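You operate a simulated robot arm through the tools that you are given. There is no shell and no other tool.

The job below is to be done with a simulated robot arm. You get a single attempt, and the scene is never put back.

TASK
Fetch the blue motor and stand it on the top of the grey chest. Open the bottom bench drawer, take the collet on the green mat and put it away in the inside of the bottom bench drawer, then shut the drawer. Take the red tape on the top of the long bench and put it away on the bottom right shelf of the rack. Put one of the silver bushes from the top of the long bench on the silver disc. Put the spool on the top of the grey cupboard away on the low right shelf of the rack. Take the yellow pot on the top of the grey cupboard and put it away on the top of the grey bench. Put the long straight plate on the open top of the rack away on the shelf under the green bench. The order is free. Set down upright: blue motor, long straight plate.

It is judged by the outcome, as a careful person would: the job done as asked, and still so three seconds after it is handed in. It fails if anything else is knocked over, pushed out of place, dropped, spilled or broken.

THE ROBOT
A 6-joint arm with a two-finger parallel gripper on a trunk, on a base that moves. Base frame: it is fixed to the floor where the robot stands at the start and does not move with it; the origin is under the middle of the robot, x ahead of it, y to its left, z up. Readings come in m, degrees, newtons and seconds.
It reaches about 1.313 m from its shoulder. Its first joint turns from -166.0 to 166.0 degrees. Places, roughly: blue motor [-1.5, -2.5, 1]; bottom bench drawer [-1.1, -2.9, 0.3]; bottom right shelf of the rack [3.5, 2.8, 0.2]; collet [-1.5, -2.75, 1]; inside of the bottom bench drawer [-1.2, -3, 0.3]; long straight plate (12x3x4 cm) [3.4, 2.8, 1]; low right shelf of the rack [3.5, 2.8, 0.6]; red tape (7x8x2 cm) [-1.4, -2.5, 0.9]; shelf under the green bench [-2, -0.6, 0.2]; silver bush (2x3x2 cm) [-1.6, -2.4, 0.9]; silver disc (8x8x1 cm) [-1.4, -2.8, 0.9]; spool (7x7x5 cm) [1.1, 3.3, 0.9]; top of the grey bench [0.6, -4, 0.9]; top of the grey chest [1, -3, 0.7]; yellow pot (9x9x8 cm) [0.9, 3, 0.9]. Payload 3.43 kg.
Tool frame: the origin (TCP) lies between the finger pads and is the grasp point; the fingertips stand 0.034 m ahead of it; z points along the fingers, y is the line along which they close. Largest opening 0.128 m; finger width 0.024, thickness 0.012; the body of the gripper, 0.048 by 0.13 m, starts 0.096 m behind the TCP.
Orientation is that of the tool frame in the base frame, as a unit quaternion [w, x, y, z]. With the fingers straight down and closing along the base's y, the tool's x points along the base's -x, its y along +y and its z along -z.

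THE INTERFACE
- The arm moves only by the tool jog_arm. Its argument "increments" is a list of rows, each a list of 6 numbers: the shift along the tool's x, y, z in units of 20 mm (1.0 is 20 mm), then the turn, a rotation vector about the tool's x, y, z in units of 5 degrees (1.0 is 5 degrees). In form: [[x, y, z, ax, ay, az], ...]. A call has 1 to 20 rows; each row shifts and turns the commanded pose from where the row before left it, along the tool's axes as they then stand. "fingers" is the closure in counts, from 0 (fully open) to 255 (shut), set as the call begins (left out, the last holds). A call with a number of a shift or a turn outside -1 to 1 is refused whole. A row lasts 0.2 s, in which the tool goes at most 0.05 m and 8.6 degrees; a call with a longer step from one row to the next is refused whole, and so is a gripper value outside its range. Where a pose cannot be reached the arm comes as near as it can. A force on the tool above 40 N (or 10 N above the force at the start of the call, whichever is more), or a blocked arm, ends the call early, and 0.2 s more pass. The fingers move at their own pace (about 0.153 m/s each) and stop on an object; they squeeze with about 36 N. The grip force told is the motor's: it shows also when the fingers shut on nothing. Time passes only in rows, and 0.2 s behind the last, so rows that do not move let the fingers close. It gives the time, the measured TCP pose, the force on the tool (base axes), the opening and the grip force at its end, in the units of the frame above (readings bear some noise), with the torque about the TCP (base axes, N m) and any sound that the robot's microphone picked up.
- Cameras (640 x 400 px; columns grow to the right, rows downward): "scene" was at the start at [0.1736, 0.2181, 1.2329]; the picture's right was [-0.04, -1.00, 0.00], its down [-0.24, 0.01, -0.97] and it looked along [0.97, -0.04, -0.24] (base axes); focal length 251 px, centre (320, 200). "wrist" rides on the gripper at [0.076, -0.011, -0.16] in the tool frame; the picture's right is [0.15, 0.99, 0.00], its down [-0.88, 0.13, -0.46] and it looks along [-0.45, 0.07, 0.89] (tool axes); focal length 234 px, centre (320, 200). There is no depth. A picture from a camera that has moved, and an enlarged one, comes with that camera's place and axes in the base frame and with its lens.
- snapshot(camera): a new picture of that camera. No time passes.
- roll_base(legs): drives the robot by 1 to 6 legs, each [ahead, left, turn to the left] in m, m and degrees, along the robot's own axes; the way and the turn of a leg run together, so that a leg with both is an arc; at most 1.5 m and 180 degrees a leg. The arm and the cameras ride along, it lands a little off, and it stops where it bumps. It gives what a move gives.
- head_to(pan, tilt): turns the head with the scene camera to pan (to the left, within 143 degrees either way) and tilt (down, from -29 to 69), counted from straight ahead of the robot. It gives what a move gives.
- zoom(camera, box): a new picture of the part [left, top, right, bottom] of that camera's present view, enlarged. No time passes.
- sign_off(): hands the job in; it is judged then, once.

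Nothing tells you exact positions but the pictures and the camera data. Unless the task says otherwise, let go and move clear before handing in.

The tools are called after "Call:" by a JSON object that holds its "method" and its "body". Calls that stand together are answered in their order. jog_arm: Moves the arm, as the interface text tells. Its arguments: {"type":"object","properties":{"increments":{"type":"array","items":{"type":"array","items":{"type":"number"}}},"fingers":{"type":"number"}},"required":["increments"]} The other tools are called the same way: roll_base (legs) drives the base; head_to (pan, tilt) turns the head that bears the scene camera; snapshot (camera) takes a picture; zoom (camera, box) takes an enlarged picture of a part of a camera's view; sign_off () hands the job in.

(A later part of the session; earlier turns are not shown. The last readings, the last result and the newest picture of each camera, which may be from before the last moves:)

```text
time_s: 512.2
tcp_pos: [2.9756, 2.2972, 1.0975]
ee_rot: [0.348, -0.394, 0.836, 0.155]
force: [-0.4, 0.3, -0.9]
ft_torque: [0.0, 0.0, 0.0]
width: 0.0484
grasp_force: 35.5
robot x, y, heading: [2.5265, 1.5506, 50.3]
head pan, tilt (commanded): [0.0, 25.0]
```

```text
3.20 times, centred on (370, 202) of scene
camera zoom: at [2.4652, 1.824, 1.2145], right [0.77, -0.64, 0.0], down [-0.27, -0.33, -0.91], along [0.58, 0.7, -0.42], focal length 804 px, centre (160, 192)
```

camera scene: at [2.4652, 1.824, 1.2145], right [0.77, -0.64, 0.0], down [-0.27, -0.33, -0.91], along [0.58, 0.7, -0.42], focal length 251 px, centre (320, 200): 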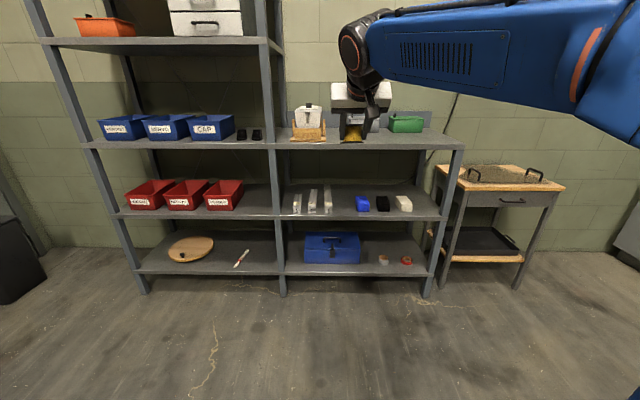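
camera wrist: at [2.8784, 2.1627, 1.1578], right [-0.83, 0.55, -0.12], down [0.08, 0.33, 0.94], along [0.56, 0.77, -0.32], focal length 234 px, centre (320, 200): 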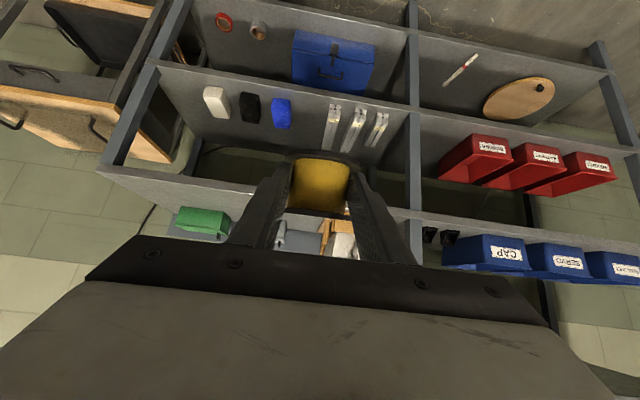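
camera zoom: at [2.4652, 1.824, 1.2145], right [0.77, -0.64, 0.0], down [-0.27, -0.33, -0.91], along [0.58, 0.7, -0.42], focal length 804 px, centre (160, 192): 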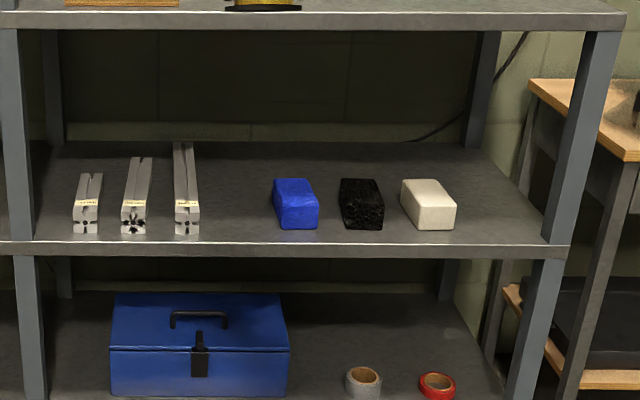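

The gap between the third bar and the blue block is ~14 cm wide, centred at L≈0.84. I'll lower the arm to shelf height here, then drive up in line with that gap.

Call:
{"method": "jog_arm", "body": {"increments": [[0.704, 0, 0.709, 0, 0, 0], [0.704, 0, 0.709, 0, 0, 0], [0.704, 0, 0.709, 0, 0, 0], [0.704, 0, 0.709, 0, 0, 0], [0.704, 0, 0.709, 0, 0, 0], [0.704, 0, 0.709, 0, 0, 0], [0.704, 0, 0.709, 0, 0, 0], [0.704, 0, 0.709, 0, 0, 0], [0.704, 0, 0.709, 0, 0, 0], [0.704, 0, 0.709, 0, 0, 0], [0.704, 0, 0.709, 0, 0, 0], [0.704, 0, 0.709, 0, 0, 0], [0.704, 0, 0.709, 0, 0, 0], [0.704, 0, 0.709, 0, 0, 0], [0.704, 0, 0.709, 0, 0, 0], [0.704, 0, 0.709, 0, 0, 0], [0.704, 0, 0.709, 0, 0, 0], [0.704, 0, 0.709, 0, 0, 0], [0.704, 0, 0.709, 0, 0, 0]]}}

Call:
{"method": "roll_base", "body": {"legs": [[0.3, -0.04, -0.5]]}}

Call:
{"method": "snapshot", "body": {"camera": "wrist"}}

Call:
{"method": "snapshot", "body": {"camera": "scene"}}

```text
time_s: 516.2
tcp_pos: [2.9799, 2.2931, 0.7169]
ee_rot: [0.348, -0.394, 0.836, 0.155]
force: [0.0, -0.5, -0.9]
ft_torque: [-0.04, 0.03, -0.04]
width: 0.0485
grasp_force: 36.0
robot x, y, heading: [2.5225, 1.5493, 50.4]
head pan, tilt (commanded): [0.0, 25.0]
```

```text
time_s: 518.3
tcp_pos: [3.2053, 2.4907, 0.7162]
ee_rot: [0.349, -0.391, 0.838, 0.154]
force: [0.5, -0.2, -0.8]
ft_torque: [0.0, 0.03, 0.03]
width: 0.0484
grasp_force: 35.5
robot x, y, heading: [2.7432, 1.751, 49.4]
head pan, tilt (commanded): [0.0, 25.0]
```

```text
taken
camera wrist: at [3.1075, 2.3566, 0.7764], right [-0.82, 0.56, -0.12], down [0.09, 0.33, 0.94], along [0.57, 0.76, -0.32], focal length 234 px, centre (320, 200)
```

wrist: 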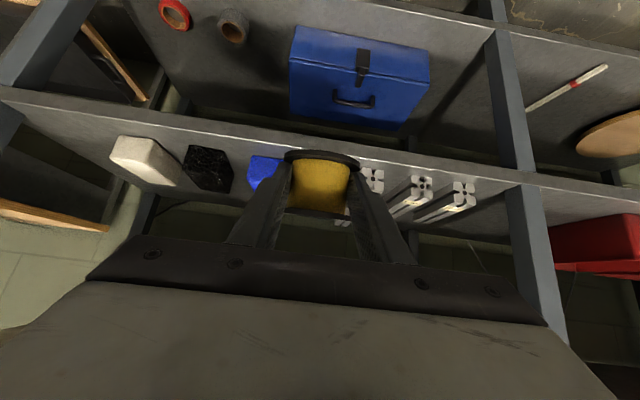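

```text
taken
camera scene: at [2.6872, 2.0258, 1.2145], right [0.77, -0.64, 0.0], down [-0.27, -0.32, -0.91], along [0.58, 0.69, -0.42], focal length 251 px, centre (320, 200)
```

scene: 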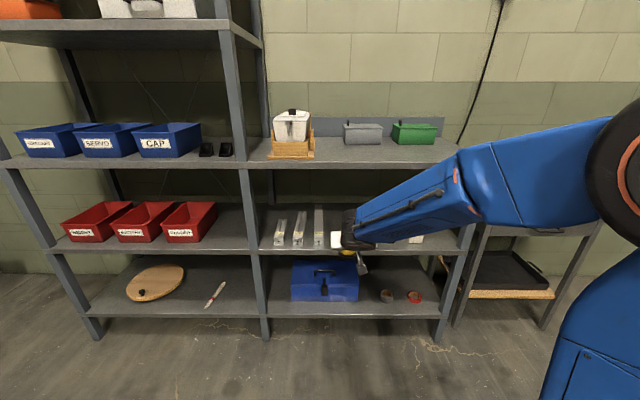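

Well aligned with the gap. Moving forward over the shelf.

Call:
{"method": "jog_arm", "body": {"increments": [[-0.71, 0.1, 0.7055, 0, 0, 0], [-0.71, 0.1, 0.7055, 0, 0, 0], [-0.71, 0.1, 0.7055, 0, 0, 0], [-0.71, 0.1, 0.7055, 0, 0, 0], [-0.71, 0.1, 0.7055, 0, 0, 0], [-0.71, 0, 0.7055, 0, 0, 0], [-0.71, 0, 0.7055, 0, 0, 0], [-0.71, 0, 0.7055, 0, 0, 0], [-0.71, 0, 0.7055, 0, 0, 0]]}}

Call:
{"method": "snapshot", "body": {"camera": "wrist"}}

Call:
{"method": "zoom", "body": {"camera": "scene", "box": [240, 170, 480, 290]}}

```text
time_s: 520.3
tcp_pos: [3.3154, 2.634, 0.718]
ee_rot: [0.349, -0.391, 0.838, 0.154]
force: [0.2, 0.5, -0.9]
ft_torque: [-0.01, 0.01, 0.02]
width: 0.0483
grasp_force: 36.2
robot x, y, heading: [2.746, 1.7481, 50.0]
head pan, tilt (commanded): [0.0, 25.0]
```

```text
taken
camera wrist: at [3.2166, 2.5005, 0.7771], right [-0.82, 0.56, -0.12], down [0.09, 0.32, 0.94], along [0.57, 0.76, -0.31], focal length 234 px, centre (320, 200)
```

wrist: 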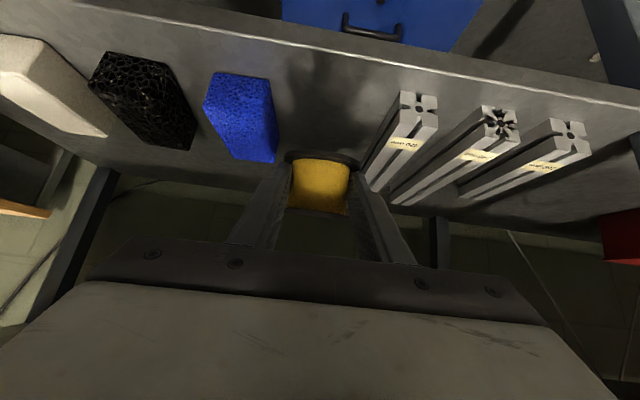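

```text
2.67 times, centred on (360, 230) of scene
camera zoom: at [2.6871, 2.0257, 1.2145], right [0.77, -0.64, 0.0], down [-0.27, -0.32, -0.91], along [0.58, 0.69, -0.42], focal length 670 px, centre (213, 120)
```

zoom: 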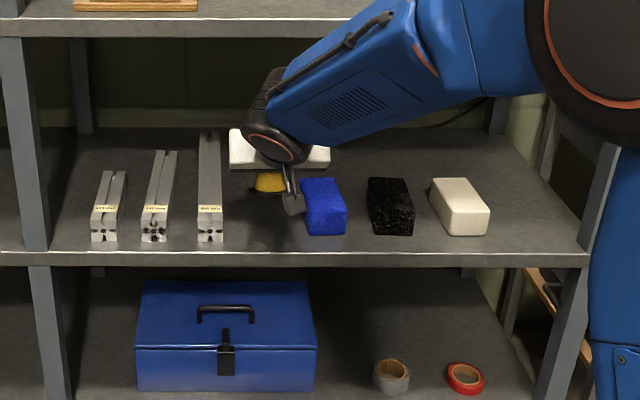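

Call:
{"method": "jog_arm", "body": {"increments": [[-0.71, 0, 0.7055, 0, 0, 0], [-0.71, 0, 0.7055, 0, 0, 0], [-0.71, 0, 0.7055, 0, 0, 0], [-0.71, 0, 0.7055, 0, 0, 0], [-0.71, 0, 0.7055, 0, 0, 0], [0.704, 0, 0.709, 0, 0, 0], [0.704, 0, 0.709, 0, 0, 0]]}}

Call:
{"method": "snapshot", "body": {"camera": "wrist"}}

Call:
{"method": "zoom", "body": {"camera": "scene", "box": [240, 170, 480, 290]}}

```text
time_s: 521.9
tcp_pos: [3.3793, 2.7105, 0.6755]
ee_rot: [0.349, -0.39, 0.838, 0.154]
force: [0.4, -0.5, 0.4]
ft_torque: [-0.03, 0.04, -0.01]
width: 0.0484
grasp_force: 35.9
robot x, y, heading: [2.746, 1.7485, 49.8]
head pan, tilt (commanded): [0.0, 25.0]
```

```text
taken
camera wrist: at [3.2809, 2.5763, 0.735], right [-0.82, 0.56, -0.12], down [0.09, 0.32, 0.94], along [0.57, 0.76, -0.31], focal length 234 px, centre (320, 200)
```

wrist: 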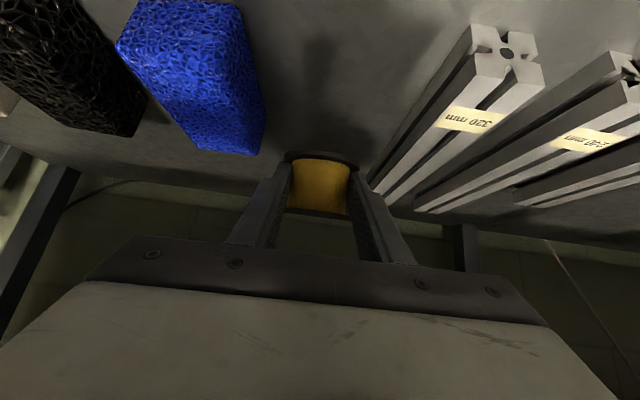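

```text
2.67 times, centred on (360, 230) of scene
camera zoom: at [2.6871, 2.0257, 1.2145], right [0.77, -0.64, 0.0], down [-0.27, -0.32, -0.91], along [0.58, 0.69, -0.42], focal length 670 px, centre (213, 120)
```

zoom: 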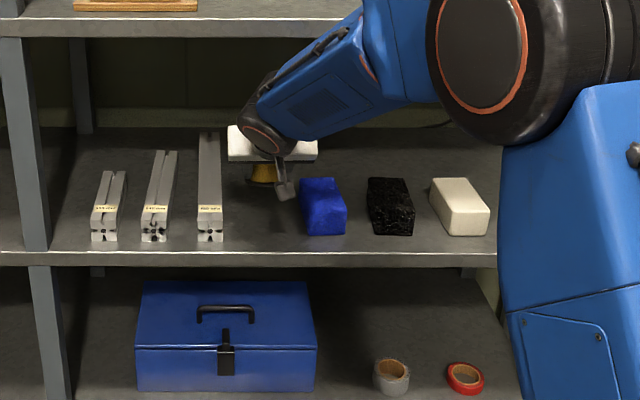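

Call:
{"method": "jog_arm", "body": {"increments": [[0.704, 0, 0.709, 0, 0, 0], [0.5, 0, 0.5, 0, 0, 0]]}}

Call:
{"method": "jog_arm", "body": {"increments": [[0.25, 0, 0.25, 0, 0, 0], [0.15, 0, 0.15, 0, 0, 0], [0, 0, 0, 0, 0, 0]]}}

Call:
{"method": "zoom", "body": {"camera": "wrist", "box": [220, 90, 420, 215]}}

Call:
{"method": "zoom", "body": {"camera": "scene", "box": [290, 190, 410, 265]}}

```text
time_s: 522.5
tcp_pos: [3.3805, 2.7099, 0.641]
ee_rot: [0.349, -0.39, 0.838, 0.153]
force: [0.1, -0.3, -1.0]
ft_torque: [0.0, 0.02, 0.0]
width: 0.0484
grasp_force: 35.5
robot x, y, heading: [2.7447, 1.7516, 49.9]
head pan, tilt (commanded): [0.0, 25.0]
```

```text
time_s: 523.3
tcp_pos: [3.3799, 2.7091, 0.6297]
ee_rot: [0.349, -0.39, 0.838, 0.154]
force: [0.7, 0.4, 0.8]
ft_torque: [-0.03, 0.03, 0.0]
width: 0.0484
grasp_force: 35.3
robot x, y, heading: [2.7433, 1.7495, 49.8]
head pan, tilt (commanded): [0.0, 25.0]
```

```text
3.20 times, centred on (320, 152) of wrist
camera zoom: at [3.2818, 2.5758, 0.6905], right [-0.82, 0.56, -0.12], down [0.09, 0.33, 0.94], along [0.57, 0.76, -0.32], focal length 749 px, centre (320, 352)
```

zoom: 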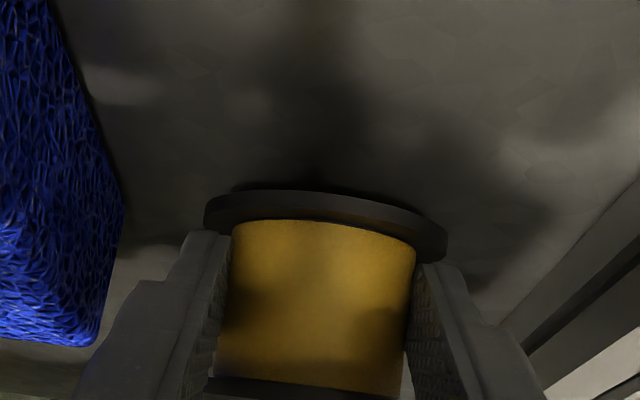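

```text
5.33 times, centred on (350, 228) of scene
camera zoom: at [2.6872, 2.0259, 1.2145], right [0.77, -0.64, 0.0], down [-0.27, -0.32, -0.91], along [0.58, 0.69, -0.42], focal length 1340 px, centre (160, 53)
```

zoom: 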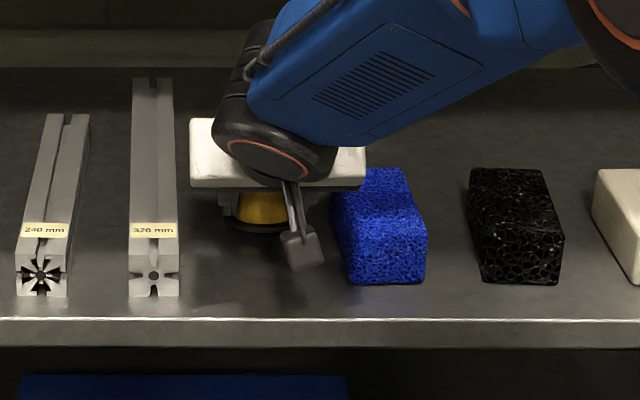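

Call:
{"method": "jog_arm", "body": {"increments": [[0.1, 0, 0.1, 0, 0, 0], [0.1, 0, 0.1, 0, 0, 0], [0, 0, 0, 0, 0, 0]]}}

Call:
{"method": "jog_arm", "body": {"increments": [[0.1, 0, 0.1, 0, 0, 0], [0.1, 0, 0.1, 0, 0, 0], [0, 0, 0, 0, 0, 0]]}}

```text
time_s: 524.1
tcp_pos: [3.3799, 2.7088, 0.6277]
ee_rot: [0.349, -0.392, 0.837, 0.155]
force: [1.6, -0.4, 13.4]
ft_torque: [0.58, -0.47, -0.08]
width: 0.0484
grasp_force: 36.1
robot x, y, heading: [2.7414, 1.7503, 50.0]
head pan, tilt (commanded): [0.0, 25.0]
```

```text
time_s: 524.9
tcp_pos: [3.3793, 2.709, 0.6213]
ee_rot: [0.349, -0.391, 0.837, 0.155]
force: [-4.4, -4.5, 30.3]
ft_torque: [1.23, -0.79, 0.08]
width: 0.0492
grasp_force: 36.3
robot x, y, heading: [2.7402, 1.7531, 49.7]
head pan, tilt (commanded): [0.0, 25.0]
```

The spool rests on the shelf. I'll open the fingers beyond the flanges and check it stands.

Call:
{"method": "jog_arm", "body": {"increments": [[0, 0, 0, 0, 0, 0], [0, 0, 0, 0, 0, 0], [0, 0, 0, 0, 0, 0]], "fingers": 84}}

Call:
{"method": "zoom", "body": {"camera": "wrist", "box": [220, 90, 420, 215]}}

Call:
{"method": "zoom", "body": {"camera": "scene", "box": [290, 190, 410, 265]}}

```text
time_s: 525.7
tcp_pos: [3.3808, 2.71, 0.6178]
ee_rot: [0.349, -0.392, 0.837, 0.154]
force: [0.4, -0.1, 0.4]
ft_torque: [-0.01, -0.03, 0.03]
width: 0.0857
grasp_force: 0.1
robot x, y, heading: [2.7467, 1.7526, 49.9]
head pan, tilt (commanded): [0.0, 25.0]
```

```text
3.20 times, centred on (320, 152) of wrist
camera zoom: at [3.2821, 2.5753, 0.6789], right [-0.82, 0.56, -0.12], down [0.09, 0.33, 0.94], along [0.57, 0.76, -0.32], focal length 749 px, centre (320, 352)
```

zoom: 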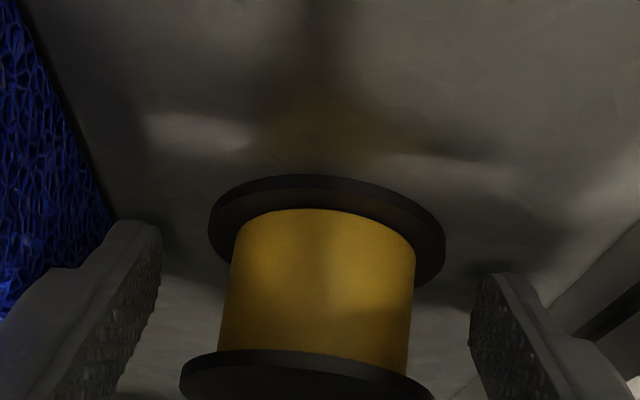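

```text
5.33 times, centred on (350, 228) of scene
camera zoom: at [2.6872, 2.0259, 1.2145], right [0.77, -0.64, 0.0], down [-0.27, -0.32, -0.91], along [0.58, 0.69, -0.42], focal length 1340 px, centre (160, 53)
```

zoom: 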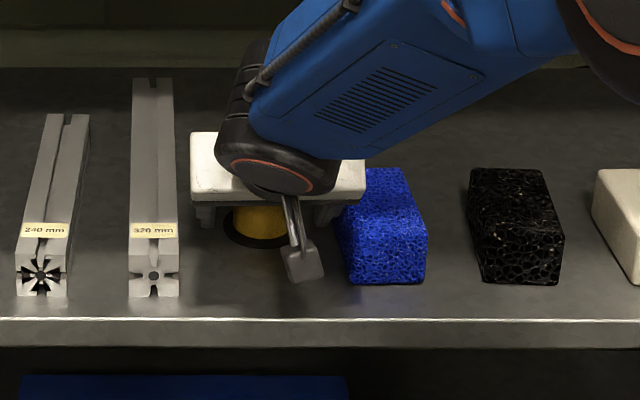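

The spool stands free on the low shelf. Backing out along the finger direction.

Call:
{"method": "jog_arm", "body": {"increments": [[0, 0, -0.5, 0, 0, 0], [0, 0, -1, 0, 0, 0], [0, 0, -1, 0, 0, 0], [0, 0, -1, 0, 0, 0], [0.5, 0, -0.6, 0, 0, 0], [0.71, 0, -0.7055, 0, 0, 0], [0.71, 0, -0.7055, 0, 0, 0], [0.71, 0, -0.7055, 0, 0, 0], [0.71, 0, -0.7055, 0, 0, 0], [0.71, 0, -0.7055, 0, 0, 0], [0.71, 0, -0.7055, 0, 0, 0], [0.71, 0, -0.7055, 0, 0, 0], [0.71, 0, -0.7055, 0, 0, 0], [0.71, 0, -0.7055, 0, 0, 0]]}}

Call:
{"method": "snapshot", "body": {"camera": "wrist"}}

Call:
{"method": "zoom", "body": {"camera": "scene", "box": [240, 170, 480, 290]}}

```text
time_s: 528.7
tcp_pos: [3.2212, 2.5226, 0.6693]
ee_rot: [0.349, -0.391, 0.838, 0.154]
force: [0.9, -0.1, -1.0]
ft_torque: [0.01, 0.03, 0.03]
width: 0.0861
grasp_force: 0.0
robot x, y, heading: [2.7472, 1.7512, 49.9]
head pan, tilt (commanded): [0.0, 25.0]
```

```text
taken
camera wrist: at [3.123, 2.3897, 0.7293], right [-0.82, 0.56, -0.12], down [0.09, 0.33, 0.94], along [0.57, 0.76, -0.32], focal length 234 px, centre (320, 200)
```

wrist: 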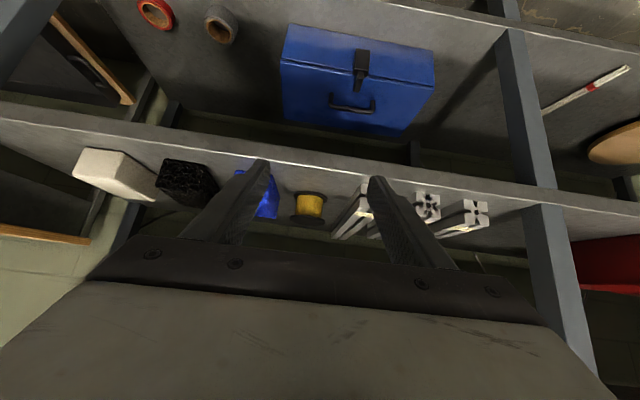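

```text
2.67 times, centred on (360, 230) of scene
camera zoom: at [2.6872, 2.0259, 1.2145], right [0.77, -0.64, 0.0], down [-0.27, -0.32, -0.91], along [0.58, 0.69, -0.42], focal length 670 px, centre (213, 120)
```

zoom: 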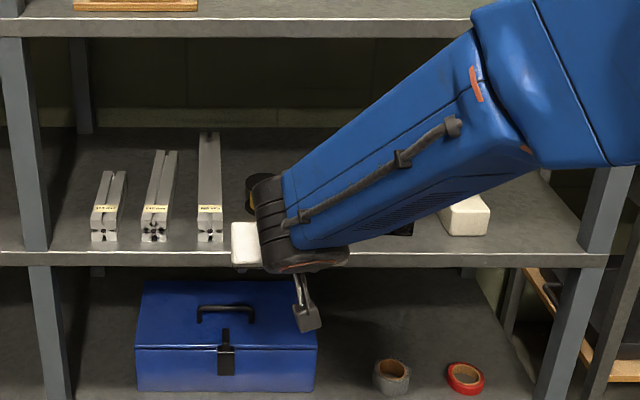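

The spool is in place. Now for the yellow pot: I'll raise the arm, point the fingers straight down, and drive back to the cupboard.

Call:
{"method": "jog_arm", "body": {"increments": [[0.71, 0, -0.7055, 0, 0, 0], [0.71, 0, -0.7055, 0, 0, 0], [-0.704, 0, -0.709, 0, 0, 0], [-0.704, 0, -0.709, 0, 0, 0], [-0.704, 0, -0.709, 0, 0, 0], [-0.704, 0, -0.709, 0, 0, 0], [-0.704, 0, -0.709, 0, 0, 0], [-0.704, 0, -0.709, 0, 0, 0], [-0.704, 0, -0.709, 0, 0, 0], [-0.704, 0, -0.709, 0, 0, 0], [-0.704, 0, -0.709, 0, 0, 0], [-0.704, 0, -0.709, 0, 0, 0], [-0.704, 0, -0.709, 0, 0, 0], [-0.704, 0, -0.709, 0, 0, 0], [-0.704, 0, -0.709, 0, 0, 0], [-0.704, 0, -0.709, 0, 0, 0], [-0.704, 0, -0.709, 0, 0, 0], [-0.704, 0, -0.709, 0, 0, 0], [-0.704, 0, -0.709, 0, 0, 0], [-0.704, 0, -0.709, 0, 0, 0]]}}

Call:
{"method": "roll_base", "body": {"legs": [[-0.4, 0, 0], [0, 0, 90]]}}

Call:
{"method": "jog_arm", "body": {"increments": [[0, 0, -0.3, 0, 1, 0], [0, 0, -0.3, 0, 1, 0], [0, 0, -0.3, 0, 1, 0], [0, 0, -0.3, 0, 1, 0], [0, 0, -0.3, 0, 1, 0], [0, 0, -0.3, 0, 1, 0], [0, 0, -0.3, 0, 1, 0], [0, 0, -0.3, 0, 1, 0], [0, 0, -0.3, 0, 1, 0]]}}

Call:
{"method": "snapshot", "body": {"camera": "scene"}}

```text
time_s: 532.9
tcp_pos: [3.192, 2.4936, 1.0318]
ee_rot: [0.349, -0.391, 0.838, 0.154]
force: [0.0, -0.2, 0.4]
ft_torque: [-0.01, 0.03, 0.02]
width: 0.0861
grasp_force: 0.1
robot x, y, heading: [2.7449, 1.7487, 49.9]
head pan, tilt (commanded): [0.0, 25.0]
```

```text
time_s: 539.2
tcp_pos: [1.7442, 1.8959, 1.0318]
ee_rot: [-0.138, 0.868, -0.317, -0.356]
force: [-0.5, -0.4, -0.3]
ft_torque: [0.0, -0.01, -0.01]
width: 0.0859
grasp_force: 0.0
robot x, y, heading: [2.4873, 1.449, 139.7]
head pan, tilt (commanded): [0.0, 25.0]
```

```text
time_s: 541.2
tcp_pos: [1.7607, 1.8807, 1.0824]
ee_rot: [-0.006, 0.938, -0.346, 0.005]
force: [0.5, 0.1, -0.6]
ft_torque: [0.02, 0.02, 0.01]
width: 0.0858
grasp_force: 0.1
robot x, y, heading: [2.4915, 1.4477, 139.6]
head pan, tilt (commanded): [0.0, 25.0]
```

```text
taken
camera scene: at [2.2138, 1.3918, 1.2145], right [0.65, 0.76, 0.0], down [0.32, -0.27, -0.91], along [-0.69, 0.59, -0.42], focal length 251 px, centre (320, 200)
```

scene: 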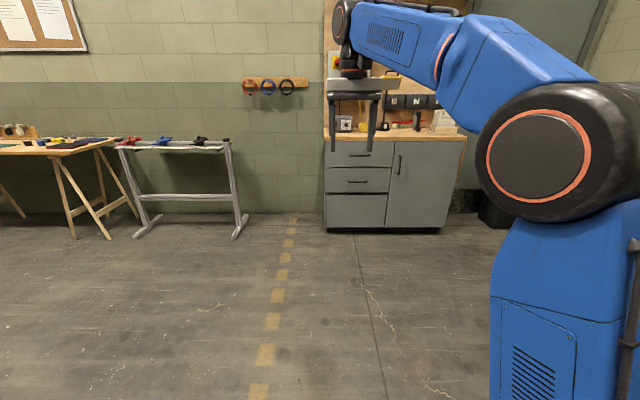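

The lamp's head would crowd a vertical approach to the pot (at about (0.888,2.979)), so I'll pitch the gripper 45° again and approach like with the spool.

Call:
{"method": "jog_arm", "body": {"increments": [[0, 0, 0, 0, -1, 0], [0, 0, 0, 0, -1, 0], [0, 0, 0, 0, -1, 0], [0, 0, 0, 0, -1, 0], [0, 0, 0, 0, -1, 0], [0, 0, 0, 0, -1, 0], [0, 0, 0, 0, -1, 0], [0, 0, 0, 0, -1, 0], [0, 0, 0, 0, -1, 0]], "fingers": 30}}

Call:
{"method": "roll_base", "body": {"legs": [[1.13, -0.27, 0.3]]}}

Call:
{"method": "snapshot", "body": {"camera": "scene"}}

Call:
{"method": "snapshot", "body": {"camera": "wrist"}}

```text
time_s: 543.2
tcp_pos: [1.7609, 1.8827, 1.08]
ee_rot: [-0.139, 0.868, -0.318, -0.355]
force: [-0.7, 0.8, -0.1]
ft_torque: [0.0, 0.0, 0.0]
width: 0.1128
grasp_force: 0.0
robot x, y, heading: [2.4882, 1.4441, 139.9]
head pan, tilt (commanded): [0.0, 25.0]
```

```text
time_s: 549.1
tcp_pos: [1.0575, 2.8067, 1.0806]
ee_rot: [-0.136, 0.87, -0.311, -0.356]
force: [0.3, -0.7, 0.0]
ft_torque: [0.0, 0.01, 0.02]
width: 0.1128
grasp_force: 0.1
robot x, y, heading: [1.7915, 2.3818, 140.9]
head pan, tilt (commanded): [0.0, 25.0]
```

```text
taken
camera scene: at [1.5176, 2.3248, 1.2145], right [0.63, 0.77, 0.0], down [0.33, -0.27, -0.91], along [-0.7, 0.58, -0.42], focal length 251 px, centre (320, 200)
```

scene: 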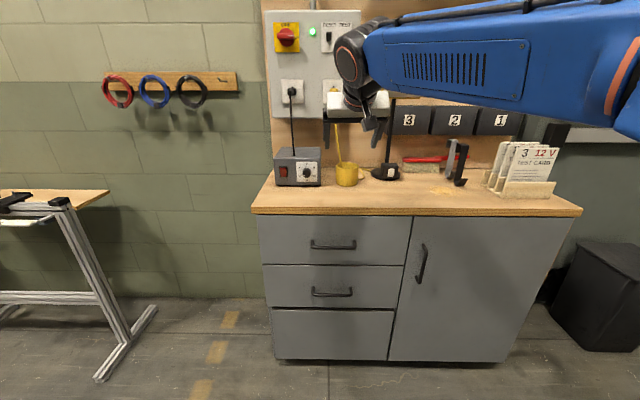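

```text
taken
camera wrist: at [1.193, 2.7085, 1.1406], right [-0.55, -0.83, -0.12], down [-0.33, 0.08, 0.94], along [-0.77, 0.56, -0.31], focal length 234 px, centre (320, 200)
```

wrist: 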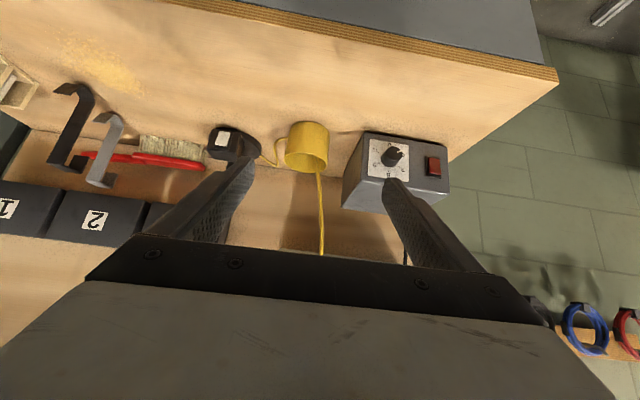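

Call:
{"method": "zoom", "body": {"camera": "wrist", "box": [230, 90, 430, 215]}}

Call:
{"method": "zoom", "body": {"camera": "scene", "box": [270, 110, 430, 210]}}

```text
3.20 times, centred on (330, 152) of wrist
camera zoom: at [1.193, 2.7085, 1.1406], right [-0.55, -0.83, -0.12], down [-0.33, 0.08, 0.94], along [-0.77, 0.56, -0.31], focal length 749 px, centre (288, 352)
```

zoom: 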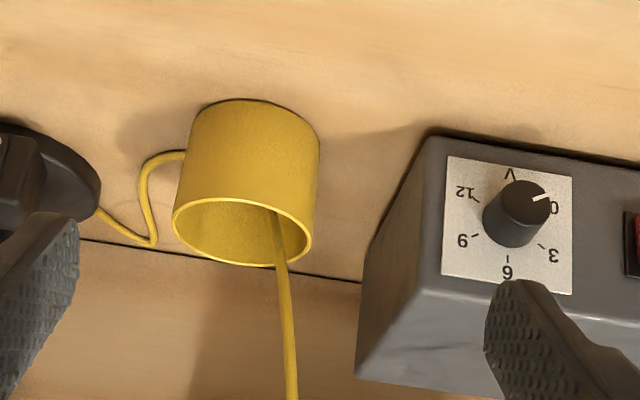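

```text
4.00 times, centred on (350, 160) of scene
camera zoom: at [1.5176, 2.3248, 1.2145], right [0.63, 0.77, 0.0], down [0.33, -0.27, -0.91], along [-0.7, 0.58, -0.42], focal length 1005 px, centre (200, 360)
```

zoom: 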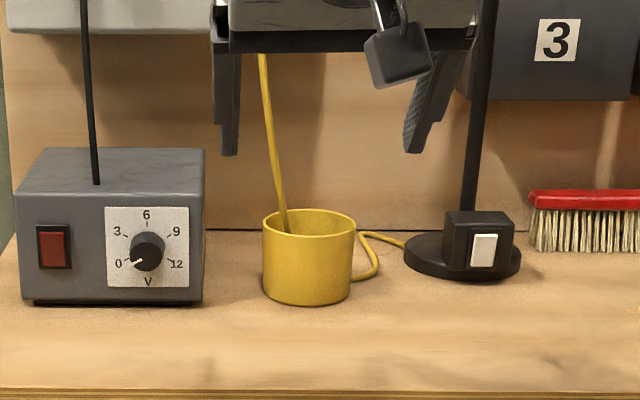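

Pot centre at about (0.885,2.973), 8.9 cm across. Moving forward above it.

Call:
{"method": "jog_arm", "body": {"increments": [[-0.71, -0.08, 0.704, 0, 0, 0], [-0.71, -0.08, 0.704, 0, 0, 0], [-0.71, -0.08, 0.704, 0, 0, 0], [-0.71, -0.08, 0.704, 0, 0, 0], [-0.71, -0.08, 0.704, 0, 0, 0], [-0.71, -0.08, 0.704, 0, 0, 0], [-0.71, -0.08, 0.704, 0, 0, 0], [-0.71, -0.08, 0.704, 0, 0, 0], [-0.71, -0.08, 0.704, 0, 0, 0], [-0.71, -0.08, 0.704, 0, 0, 0], [-0.71, 0, 0.704, 0, 0, 0], [-0.5, 0, 0.5, 0, 0, 0], [0.704, 0, 0.709, 0, 0, 0], [0.704, 0, 0.709, 0, 0, 0], [0.704, 0, 0.709, 0, 0, 0]]}}

Call:
{"method": "snapshot", "body": {"camera": "wrist"}}

Call:
{"method": "zoom", "body": {"camera": "scene", "box": [270, 90, 430, 210]}}

```text
time_s: 552.3
tcp_pos: [0.8889, 2.9695, 1.0218]
ee_rot: [-0.135, 0.871, -0.31, -0.356]
force: [0.1, -0.1, 0.3]
ft_torque: [0.02, 0.02, 0.03]
width: 0.1127
grasp_force: 0.1
robot x, y, heading: [1.7904, 2.3817, 140.7]
head pan, tilt (commanded): [0.0, 25.0]
```

```text
taken
camera wrist: at [1.024, 2.8704, 1.0818], right [-0.55, -0.83, -0.12], down [-0.32, 0.08, 0.94], along [-0.77, 0.56, -0.31], focal length 234 px, centre (320, 200)
```

wrist: 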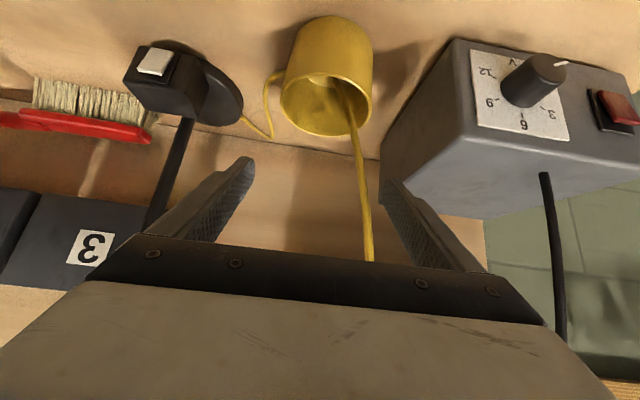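

```text
3.33 times, centred on (350, 150) of scene
camera zoom: at [1.5176, 2.3248, 1.2145], right [0.63, 0.77, 0.0], down [0.33, -0.27, -0.91], along [-0.7, 0.58, -0.42], focal length 837 px, centre (220, 367)
```

zoom: 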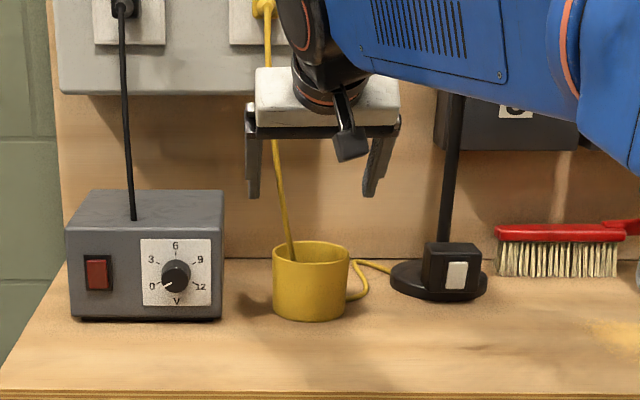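

Call:
{"method": "jog_arm", "body": {"increments": [[0.704, 0, 0.709, 0, 0, 0], [0.704, 0, 0.709, 0, 0, 0], [0.704, 0, 0.709, 0, 0, 0], [0.704, 0, 0.709, 0, 0, 0]]}}

Call:
{"method": "snapshot", "body": {"camera": "wrist"}}

Call:
{"method": "zoom", "body": {"camera": "scene", "box": [270, 110, 430, 210]}}

```text
time_s: 553.3
tcp_pos: [0.8864, 2.9715, 0.9412]
ee_rot: [-0.136, 0.871, -0.311, -0.356]
force: [0.7, -0.2, 0.5]
ft_torque: [-0.02, 0.0, 0.0]
width: 0.1126
grasp_force: 0.0
robot x, y, heading: [1.7901, 2.385, 140.8]
head pan, tilt (commanded): [0.0, 25.0]
```

```text
taken
camera wrist: at [1.0231, 2.8722, 1.001], right [-0.55, -0.83, -0.12], down [-0.33, 0.08, 0.94], along [-0.77, 0.56, -0.31], focal length 234 px, centre (320, 200)
```

wrist: 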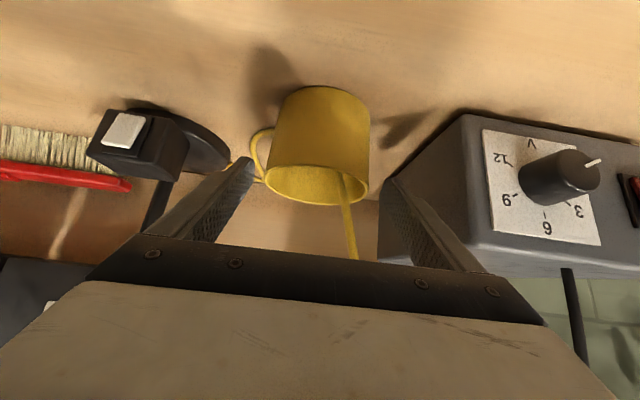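

```text
4.00 times, centred on (350, 160) of scene
camera zoom: at [1.5176, 2.3248, 1.2145], right [0.63, 0.77, 0.0], down [0.33, -0.27, -0.91], along [-0.7, 0.58, -0.42], focal length 1005 px, centre (200, 360)
```

zoom: 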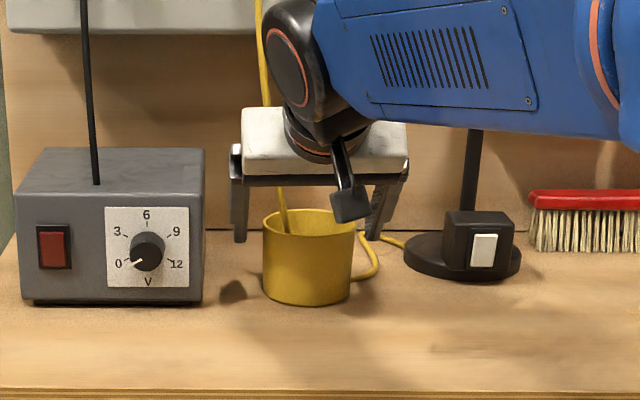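

Call:
{"method": "jog_arm", "body": {"increments": [[0.704, 0, 0.709, 0, 0, 0], [0.704, 0, 0.709, 0, 0, 0], [0, 0, 0, 0, 0, 0]]}}

Call:
{"method": "zoom", "body": {"camera": "wrist", "box": [220, 110, 420, 235]}}

Call:
{"method": "jog_arm", "body": {"increments": [[0, 0, 0, 0, 0, 0], [0, 0, 0, 0, 0, 0], [0, 0, 0, 0, 0, 0]], "fingers": 255}}

Call:
{"method": "zoom", "body": {"camera": "wrist", "box": [220, 110, 420, 235]}}

Call:
{"method": "zoom", "body": {"camera": "scene", "box": [270, 110, 430, 210]}}

```text
time_s: 554.1
tcp_pos: [0.8886, 2.9716, 0.9019]
ee_rot: [-0.135, 0.871, -0.311, -0.357]
force: [-0.2, -0.2, 0.8]
ft_torque: [0.03, 0.01, -0.02]
width: 0.1129
grasp_force: 0.1
robot x, y, heading: [1.7926, 2.3818, 140.5]
head pan, tilt (commanded): [0.0, 25.0]
```

```text
3.20 times, centred on (320, 172) of wrist
camera zoom: at [1.0246, 2.8728, 0.9609], right [-0.55, -0.83, -0.12], down [-0.33, 0.08, 0.94], along [-0.77, 0.56, -0.32], focal length 749 px, centre (320, 288)
```

zoom: 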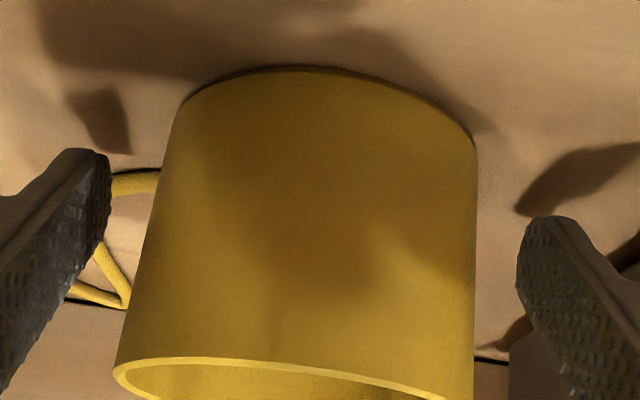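

```text
time_s: 554.9
tcp_pos: [0.889, 2.9719, 0.9003]
ee_rot: [-0.136, 0.871, -0.311, -0.356]
force: [1.2, 0.3, -0.7]
ft_torque: [-0.03, 0.0, -0.01]
width: 0.0865
grasp_force: 36.3
robot x, y, heading: [1.7922, 2.3881, 140.7]
head pan, tilt (commanded): [0.0, 25.0]
```

```text
3.20 times, centred on (320, 172) of wrist
camera zoom: at [1.0246, 2.8728, 0.961], right [-0.55, -0.83, -0.12], down [-0.33, 0.08, 0.94], along [-0.77, 0.56, -0.32], focal length 749 px, centre (320, 288)
```

zoom: 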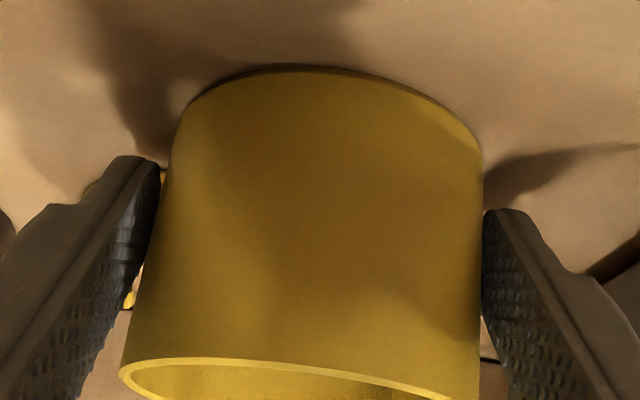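

```text
4.00 times, centred on (350, 160) of scene
camera zoom: at [1.5175, 2.3248, 1.2145], right [0.63, 0.77, 0.0], down [0.33, -0.27, -0.91], along [-0.7, 0.58, -0.42], focal length 1005 px, centre (200, 360)
```

zoom: 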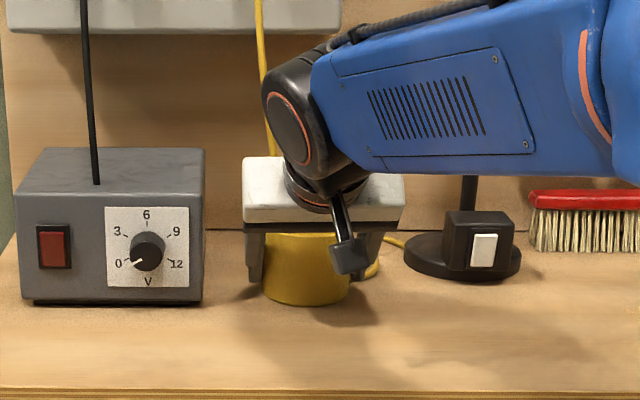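

The pot is gripped (86.5 mm). Lifting carefully and checking.

Call:
{"method": "jog_arm", "body": {"increments": [[-0.35, 0, -0.35, 0, 0, 0], [-0.35, 0, -0.35, 0, 0, 0], [-0.7, 0, -0.7, 0, 0, 0], [-0.7, 0, -0.7, 0, 0, 0]]}}

Call:
{"method": "snapshot", "body": {"camera": "wrist"}}

Call:
{"method": "zoom", "body": {"camera": "scene", "box": [270, 90, 430, 210]}}

```text
time_s: 555.9
tcp_pos: [0.8887, 2.9719, 0.9594]
ee_rot: [-0.137, 0.87, -0.311, -0.356]
force: [0.2, -0.1, -1.2]
ft_torque: [-0.01, 0.01, -0.01]
width: 0.0866
grasp_force: 36.2
robot x, y, heading: [1.7884, 2.3834, 140.6]
head pan, tilt (commanded): [0.0, 25.0]
```

```text
taken
camera wrist: at [1.0245, 2.8727, 1.0203], right [-0.55, -0.83, -0.12], down [-0.33, 0.08, 0.94], along [-0.77, 0.56, -0.32], focal length 234 px, centre (320, 200)
```

wrist: 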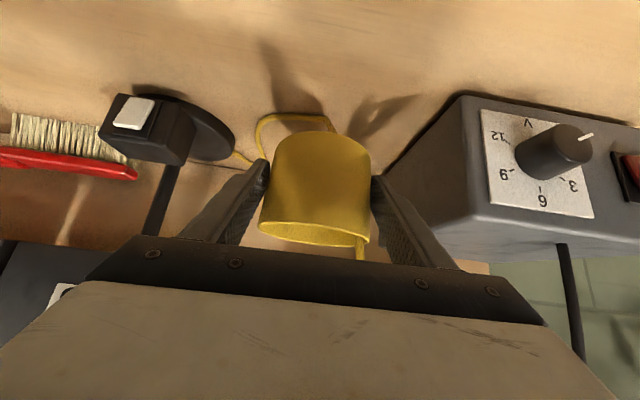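

```text
3.33 times, centred on (350, 150) of scene
camera zoom: at [1.5174, 2.3249, 1.2145], right [0.63, 0.77, 0.0], down [0.33, -0.27, -0.91], along [-0.7, 0.58, -0.42], focal length 837 px, centre (220, 367)
```

zoom: 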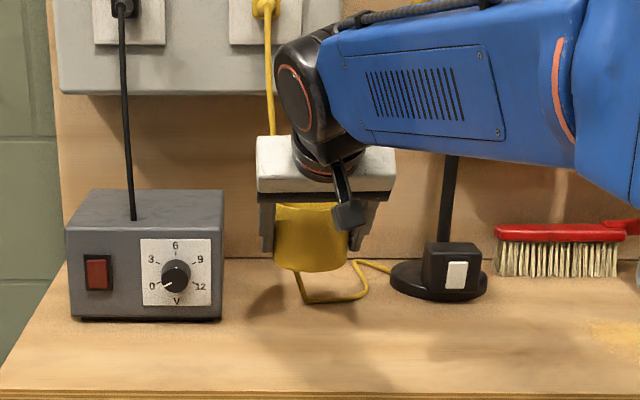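

The pot lifts freely (the yellow lead is just the lamp's). I'll raise it, retract and back away from the cupboard.

Call:
{"method": "jog_arm", "body": {"increments": [[-0.704, 0, -0.709, 0, 0, 0], [-0.704, 0, -0.709, 0, 0, 0], [-0.704, 0, -0.709, 0, 0, 0], [-0.704, 0, -0.709, 0, 0, 0], [0.71, 0, -0.704, 0, 0, 0], [0.71, 0, -0.704, 0, 0, 0], [0.71, 0, -0.704, 0, 0, 0], [0.71, 0, -0.704, 0, 0, 0], [0.71, 0, -0.704, 0, 0, 0], [0.71, 0, -0.704, 0, 0, 0], [0.71, 0, -0.704, 0, 0, 0], [0.71, 0, -0.704, 0, 0, 0], [0.71, 0, -0.704, 0, 0, 0], [0.71, 0, -0.704, 0, 0, 0], [0.71, 0, -0.704, 0, 0, 0]]}}

Call:
{"method": "roll_base", "body": {"legs": [[-0.75, 0, -0.7], [0, 1.4, 0]]}}

Call:
{"method": "snapshot", "body": {"camera": "wrist"}}

Call:
{"method": "snapshot", "body": {"camera": "scene"}}

```text
time_s: 559.1
tcp_pos: [1.0566, 2.8285, 1.0399]
ee_rot: [-0.135, 0.871, -0.311, -0.356]
force: [-0.2, 0.1, -0.7]
ft_torque: [0.01, -0.05, 0.01]
width: 0.0864
grasp_force: 36.0
robot x, y, heading: [1.7886, 2.3831, 140.5]
head pan, tilt (commanded): [0.0, 25.0]
```

```text
time_s: 569.8
tcp_pos: [0.7282, 1.283, 1.0389]
ee_rot: [-0.137, 0.869, -0.314, -0.356]
force: [0.1, 0.0, -0.8]
ft_torque: [-0.05, 0.01, 0.0]
width: 0.0864
grasp_force: 36.3
robot x, y, heading: [1.4569, 0.8307, 140.0]
head pan, tilt (commanded): [0.0, 25.0]
```

```text
taken
camera wrist: at [0.8641, 1.1822, 1.0994], right [-0.56, -0.82, -0.12], down [-0.33, 0.09, 0.94], along [-0.76, 0.56, -0.32], focal length 234 px, centre (320, 200)
```

wrist: 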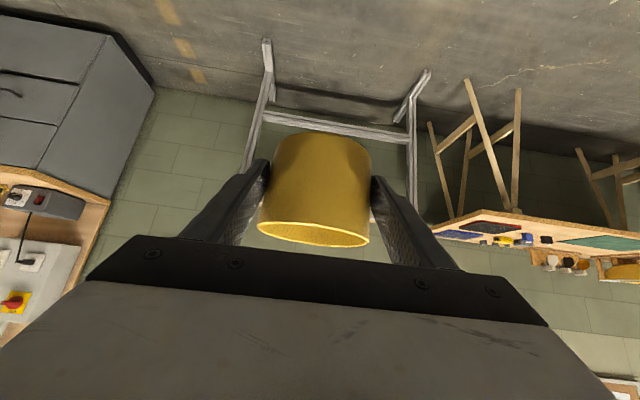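

```text
taken
camera scene: at [1.1865, 0.775, 1.2145], right [0.64, 0.77, 0.0], down [0.32, -0.27, -0.91], along [-0.7, 0.58, -0.42], focal length 251 px, centre (320, 200)
```

scene: 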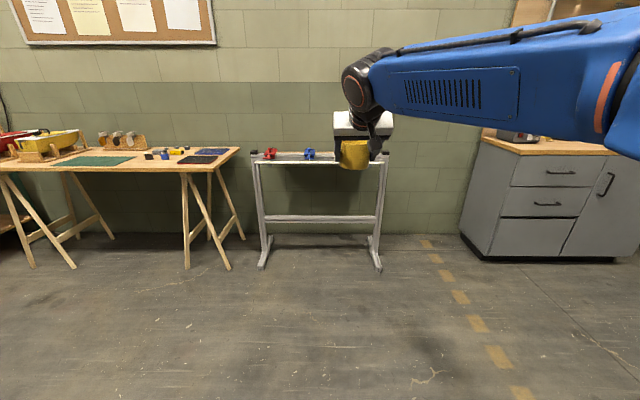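

The pot is steady. I'll continue down the room and turn around toward the grey bench.

Call:
{"method": "roll_base", "body": {"legs": [[0, 1.4, 0], [0, 1.4, 0], [0, 0, 179.9]]}}

Call:
{"method": "head_to", "body": {"pan": 0, "tilt": 20}}

Call:
{"method": "snapshot", "body": {"camera": "scene"}}

```text
time_s: 590.6
tcp_pos: [0.547, -1.7203, 1.0398]
ee_rot: [0.363, 0.266, 0.885, -0.118]
force: [0.2, -0.2, -0.8]
ft_torque: [0.03, 0.01, 0.01]
width: 0.0857
grasp_force: 36.2
robot x, y, heading: [-0.2253, -1.3479, -33.5]
head pan, tilt (commanded): [0.0, 25.0]
```

```text
time_s: 591.3
tcp_pos: [0.5473, -1.7186, 1.0392]
ee_rot: [0.363, 0.267, 0.885, -0.118]
force: [-0.3, -0.2, -1.4]
ft_torque: [-0.02, 0.0, 0.0]
width: 0.0858
grasp_force: 35.9
robot x, y, heading: [-0.2245, -1.3494, -33.5]
head pan, tilt (commanded): [0.0, 20.0]
```

```text
taken
camera scene: at [0.0385, -1.2628, 1.2225], right [-0.55, -0.83, 0.0], down [-0.29, 0.19, -0.94], along [0.78, -0.52, -0.34], focal length 251 px, centre (320, 200)
```

scene: 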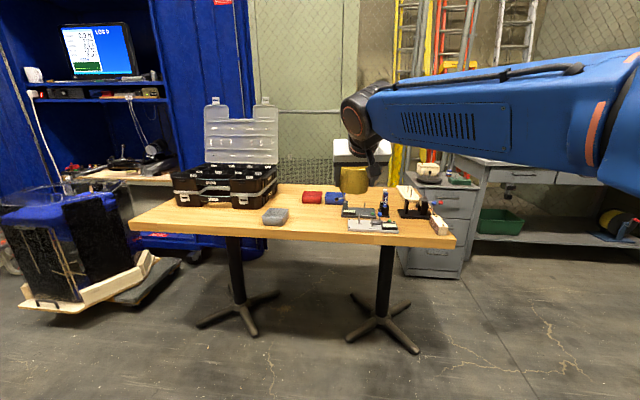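

I landed a bit rotated, close to the wooden table. I'll straighten up and strafe right, away from the table, before approaching the grey bench.

Call:
{"method": "roll_base", "body": {"legs": [[0, 0, -6.6], [-0.1, -0.95, 0]]}}

Call:
{"method": "snapshot", "body": {"camera": "scene"}}

Call:
{"method": "snapshot", "body": {"camera": "wrist"}}

```text
time_s: 596.8
tcp_pos: [-0.1909, -2.4678, 1.0393]
ee_rot: [0.356, 0.315, 0.869, -0.137]
force: [-0.7, 0.0, -0.5]
ft_torque: [0.02, 0.02, -0.02]
width: 0.0857
grasp_force: 35.9
robot x, y, heading: [-0.9163, -2.0111, -40.3]
head pan, tilt (commanded): [0.0, 20.0]
```

```text
taken
camera scene: at [-0.6453, -1.9566, 1.2226], right [-0.64, -0.77, 0.0], down [-0.26, 0.22, -0.94], along [0.72, -0.6, -0.34], focal length 251 px, centre (320, 200)
```

scene: 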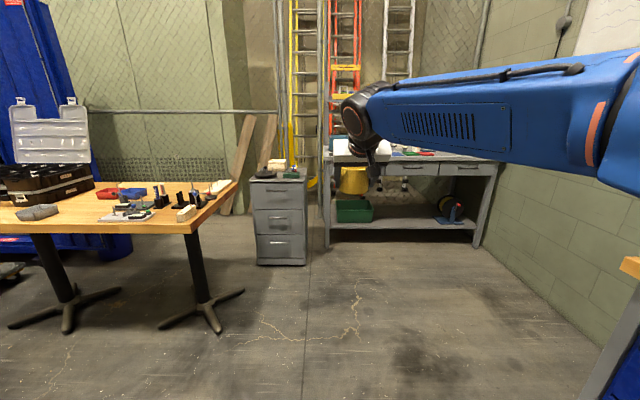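

```text
taken
camera wrist: at [-0.3227, -2.3685, 1.0994], right [0.56, 0.82, -0.12], down [0.33, -0.09, 0.94], along [0.76, -0.56, -0.32], focal length 234 px, centre (320, 200)
```

wrist: 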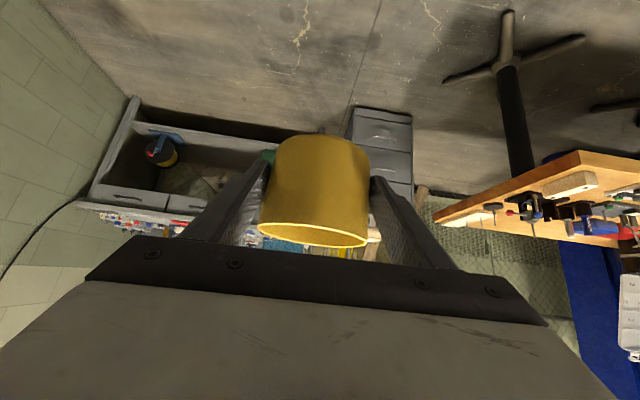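

Call:
{"method": "roll_base", "body": {"legs": [[0.9, 0, 0], [0.25, -0.25, 0]]}}

Call:
{"method": "head_to", "body": {"pan": -10, "tilt": 30}}

Call:
{"method": "snapshot", "body": {"camera": "scene"}}

Call:
{"method": "snapshot", "body": {"camera": "wrist"}}

```text
time_s: 603.5
tcp_pos: [0.5455, -3.3887, 1.0393]
ee_rot: [0.357, 0.31, 0.871, -0.135]
force: [-0.3, 0.1, -2.1]
ft_torque: [0.02, 0.02, -0.01]
width: 0.0859
grasp_force: 36.2
robot x, y, heading: [-0.1843, -2.9472, -39.3]
head pan, tilt (commanded): [0.0, 20.0]
```

```text
time_s: 604.2
tcp_pos: [0.5449, -3.3896, 1.0384]
ee_rot: [0.357, 0.311, 0.871, -0.136]
force: [-0.7, 0.0, -1.2]
ft_torque: [0.0, 0.06, 0.0]
width: 0.0855
grasp_force: 36.3
robot x, y, heading: [-0.1898, -2.9439, -39.3]
head pan, tilt (commanded): [-10.0, 30.0]
```

```text
taken
camera scene: at [0.0711, -2.8939, 1.2066], right [-0.76, -0.65, 0.0], down [-0.33, 0.38, -0.87], along [0.57, -0.66, -0.5], focal length 251 px, centre (320, 200)
```

scene: 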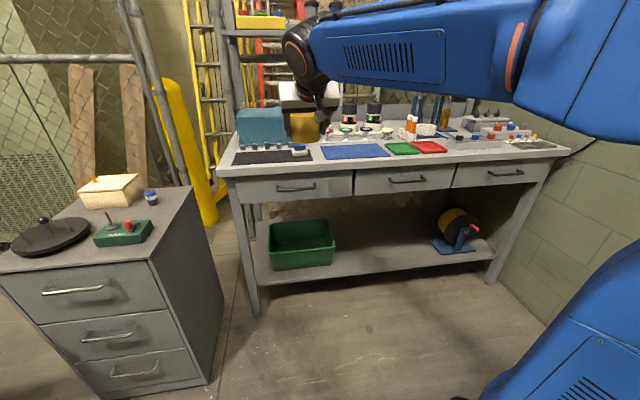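

```text
taken
camera wrist: at [0.4121, -3.2919, 1.0994], right [0.55, 0.83, -0.12], down [0.33, -0.08, 0.94], along [0.77, -0.55, -0.32], focal length 234 px, centre (320, 200)
```

wrist: 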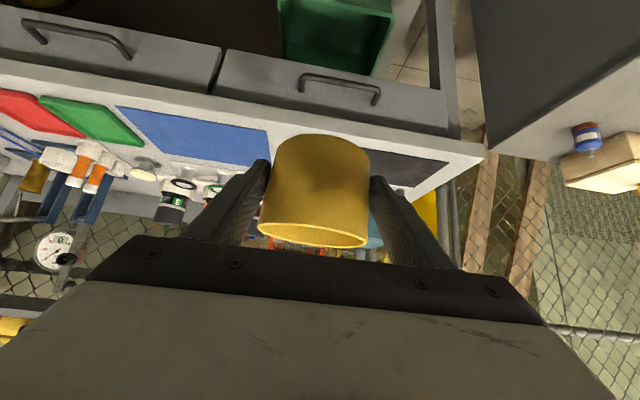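

Call:
{"method": "zoom", "body": {"camera": "scene", "box": [220, 90, 580, 200]}}

Call:
{"method": "zoom", "body": {"camera": "scene", "box": [400, 90, 580, 190]}}

```text
1.78 times, centred on (400, 145) of scene
camera zoom: at [0.0711, -2.8939, 1.2066], right [-0.76, -0.65, 0.0], down [-0.33, 0.38, -0.87], along [0.57, -0.66, -0.5], focal length 447 px, centre (178, 298)
```

zoom: 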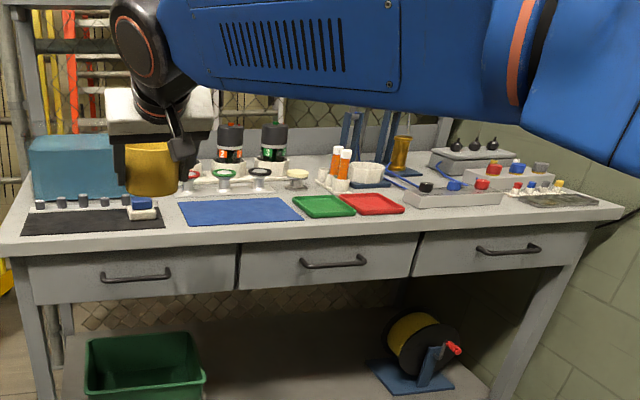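

```text
3.56 times, centred on (490, 140) of scene
camera zoom: at [0.0711, -2.8939, 1.2066], right [-0.76, -0.65, 0.0], down [-0.33, 0.38, -0.87], along [0.57, -0.66, -0.5], focal length 893 px, centre (-284, 413)
```

zoom: 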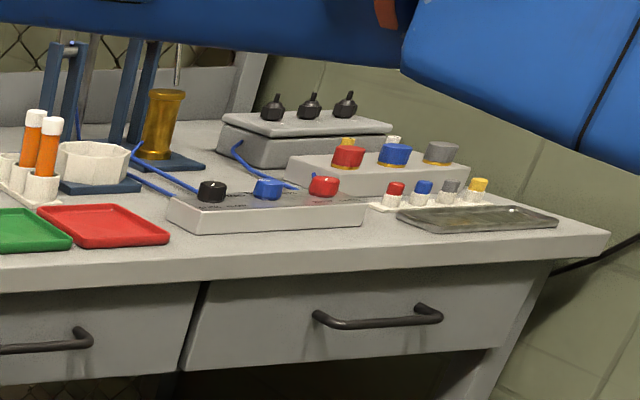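

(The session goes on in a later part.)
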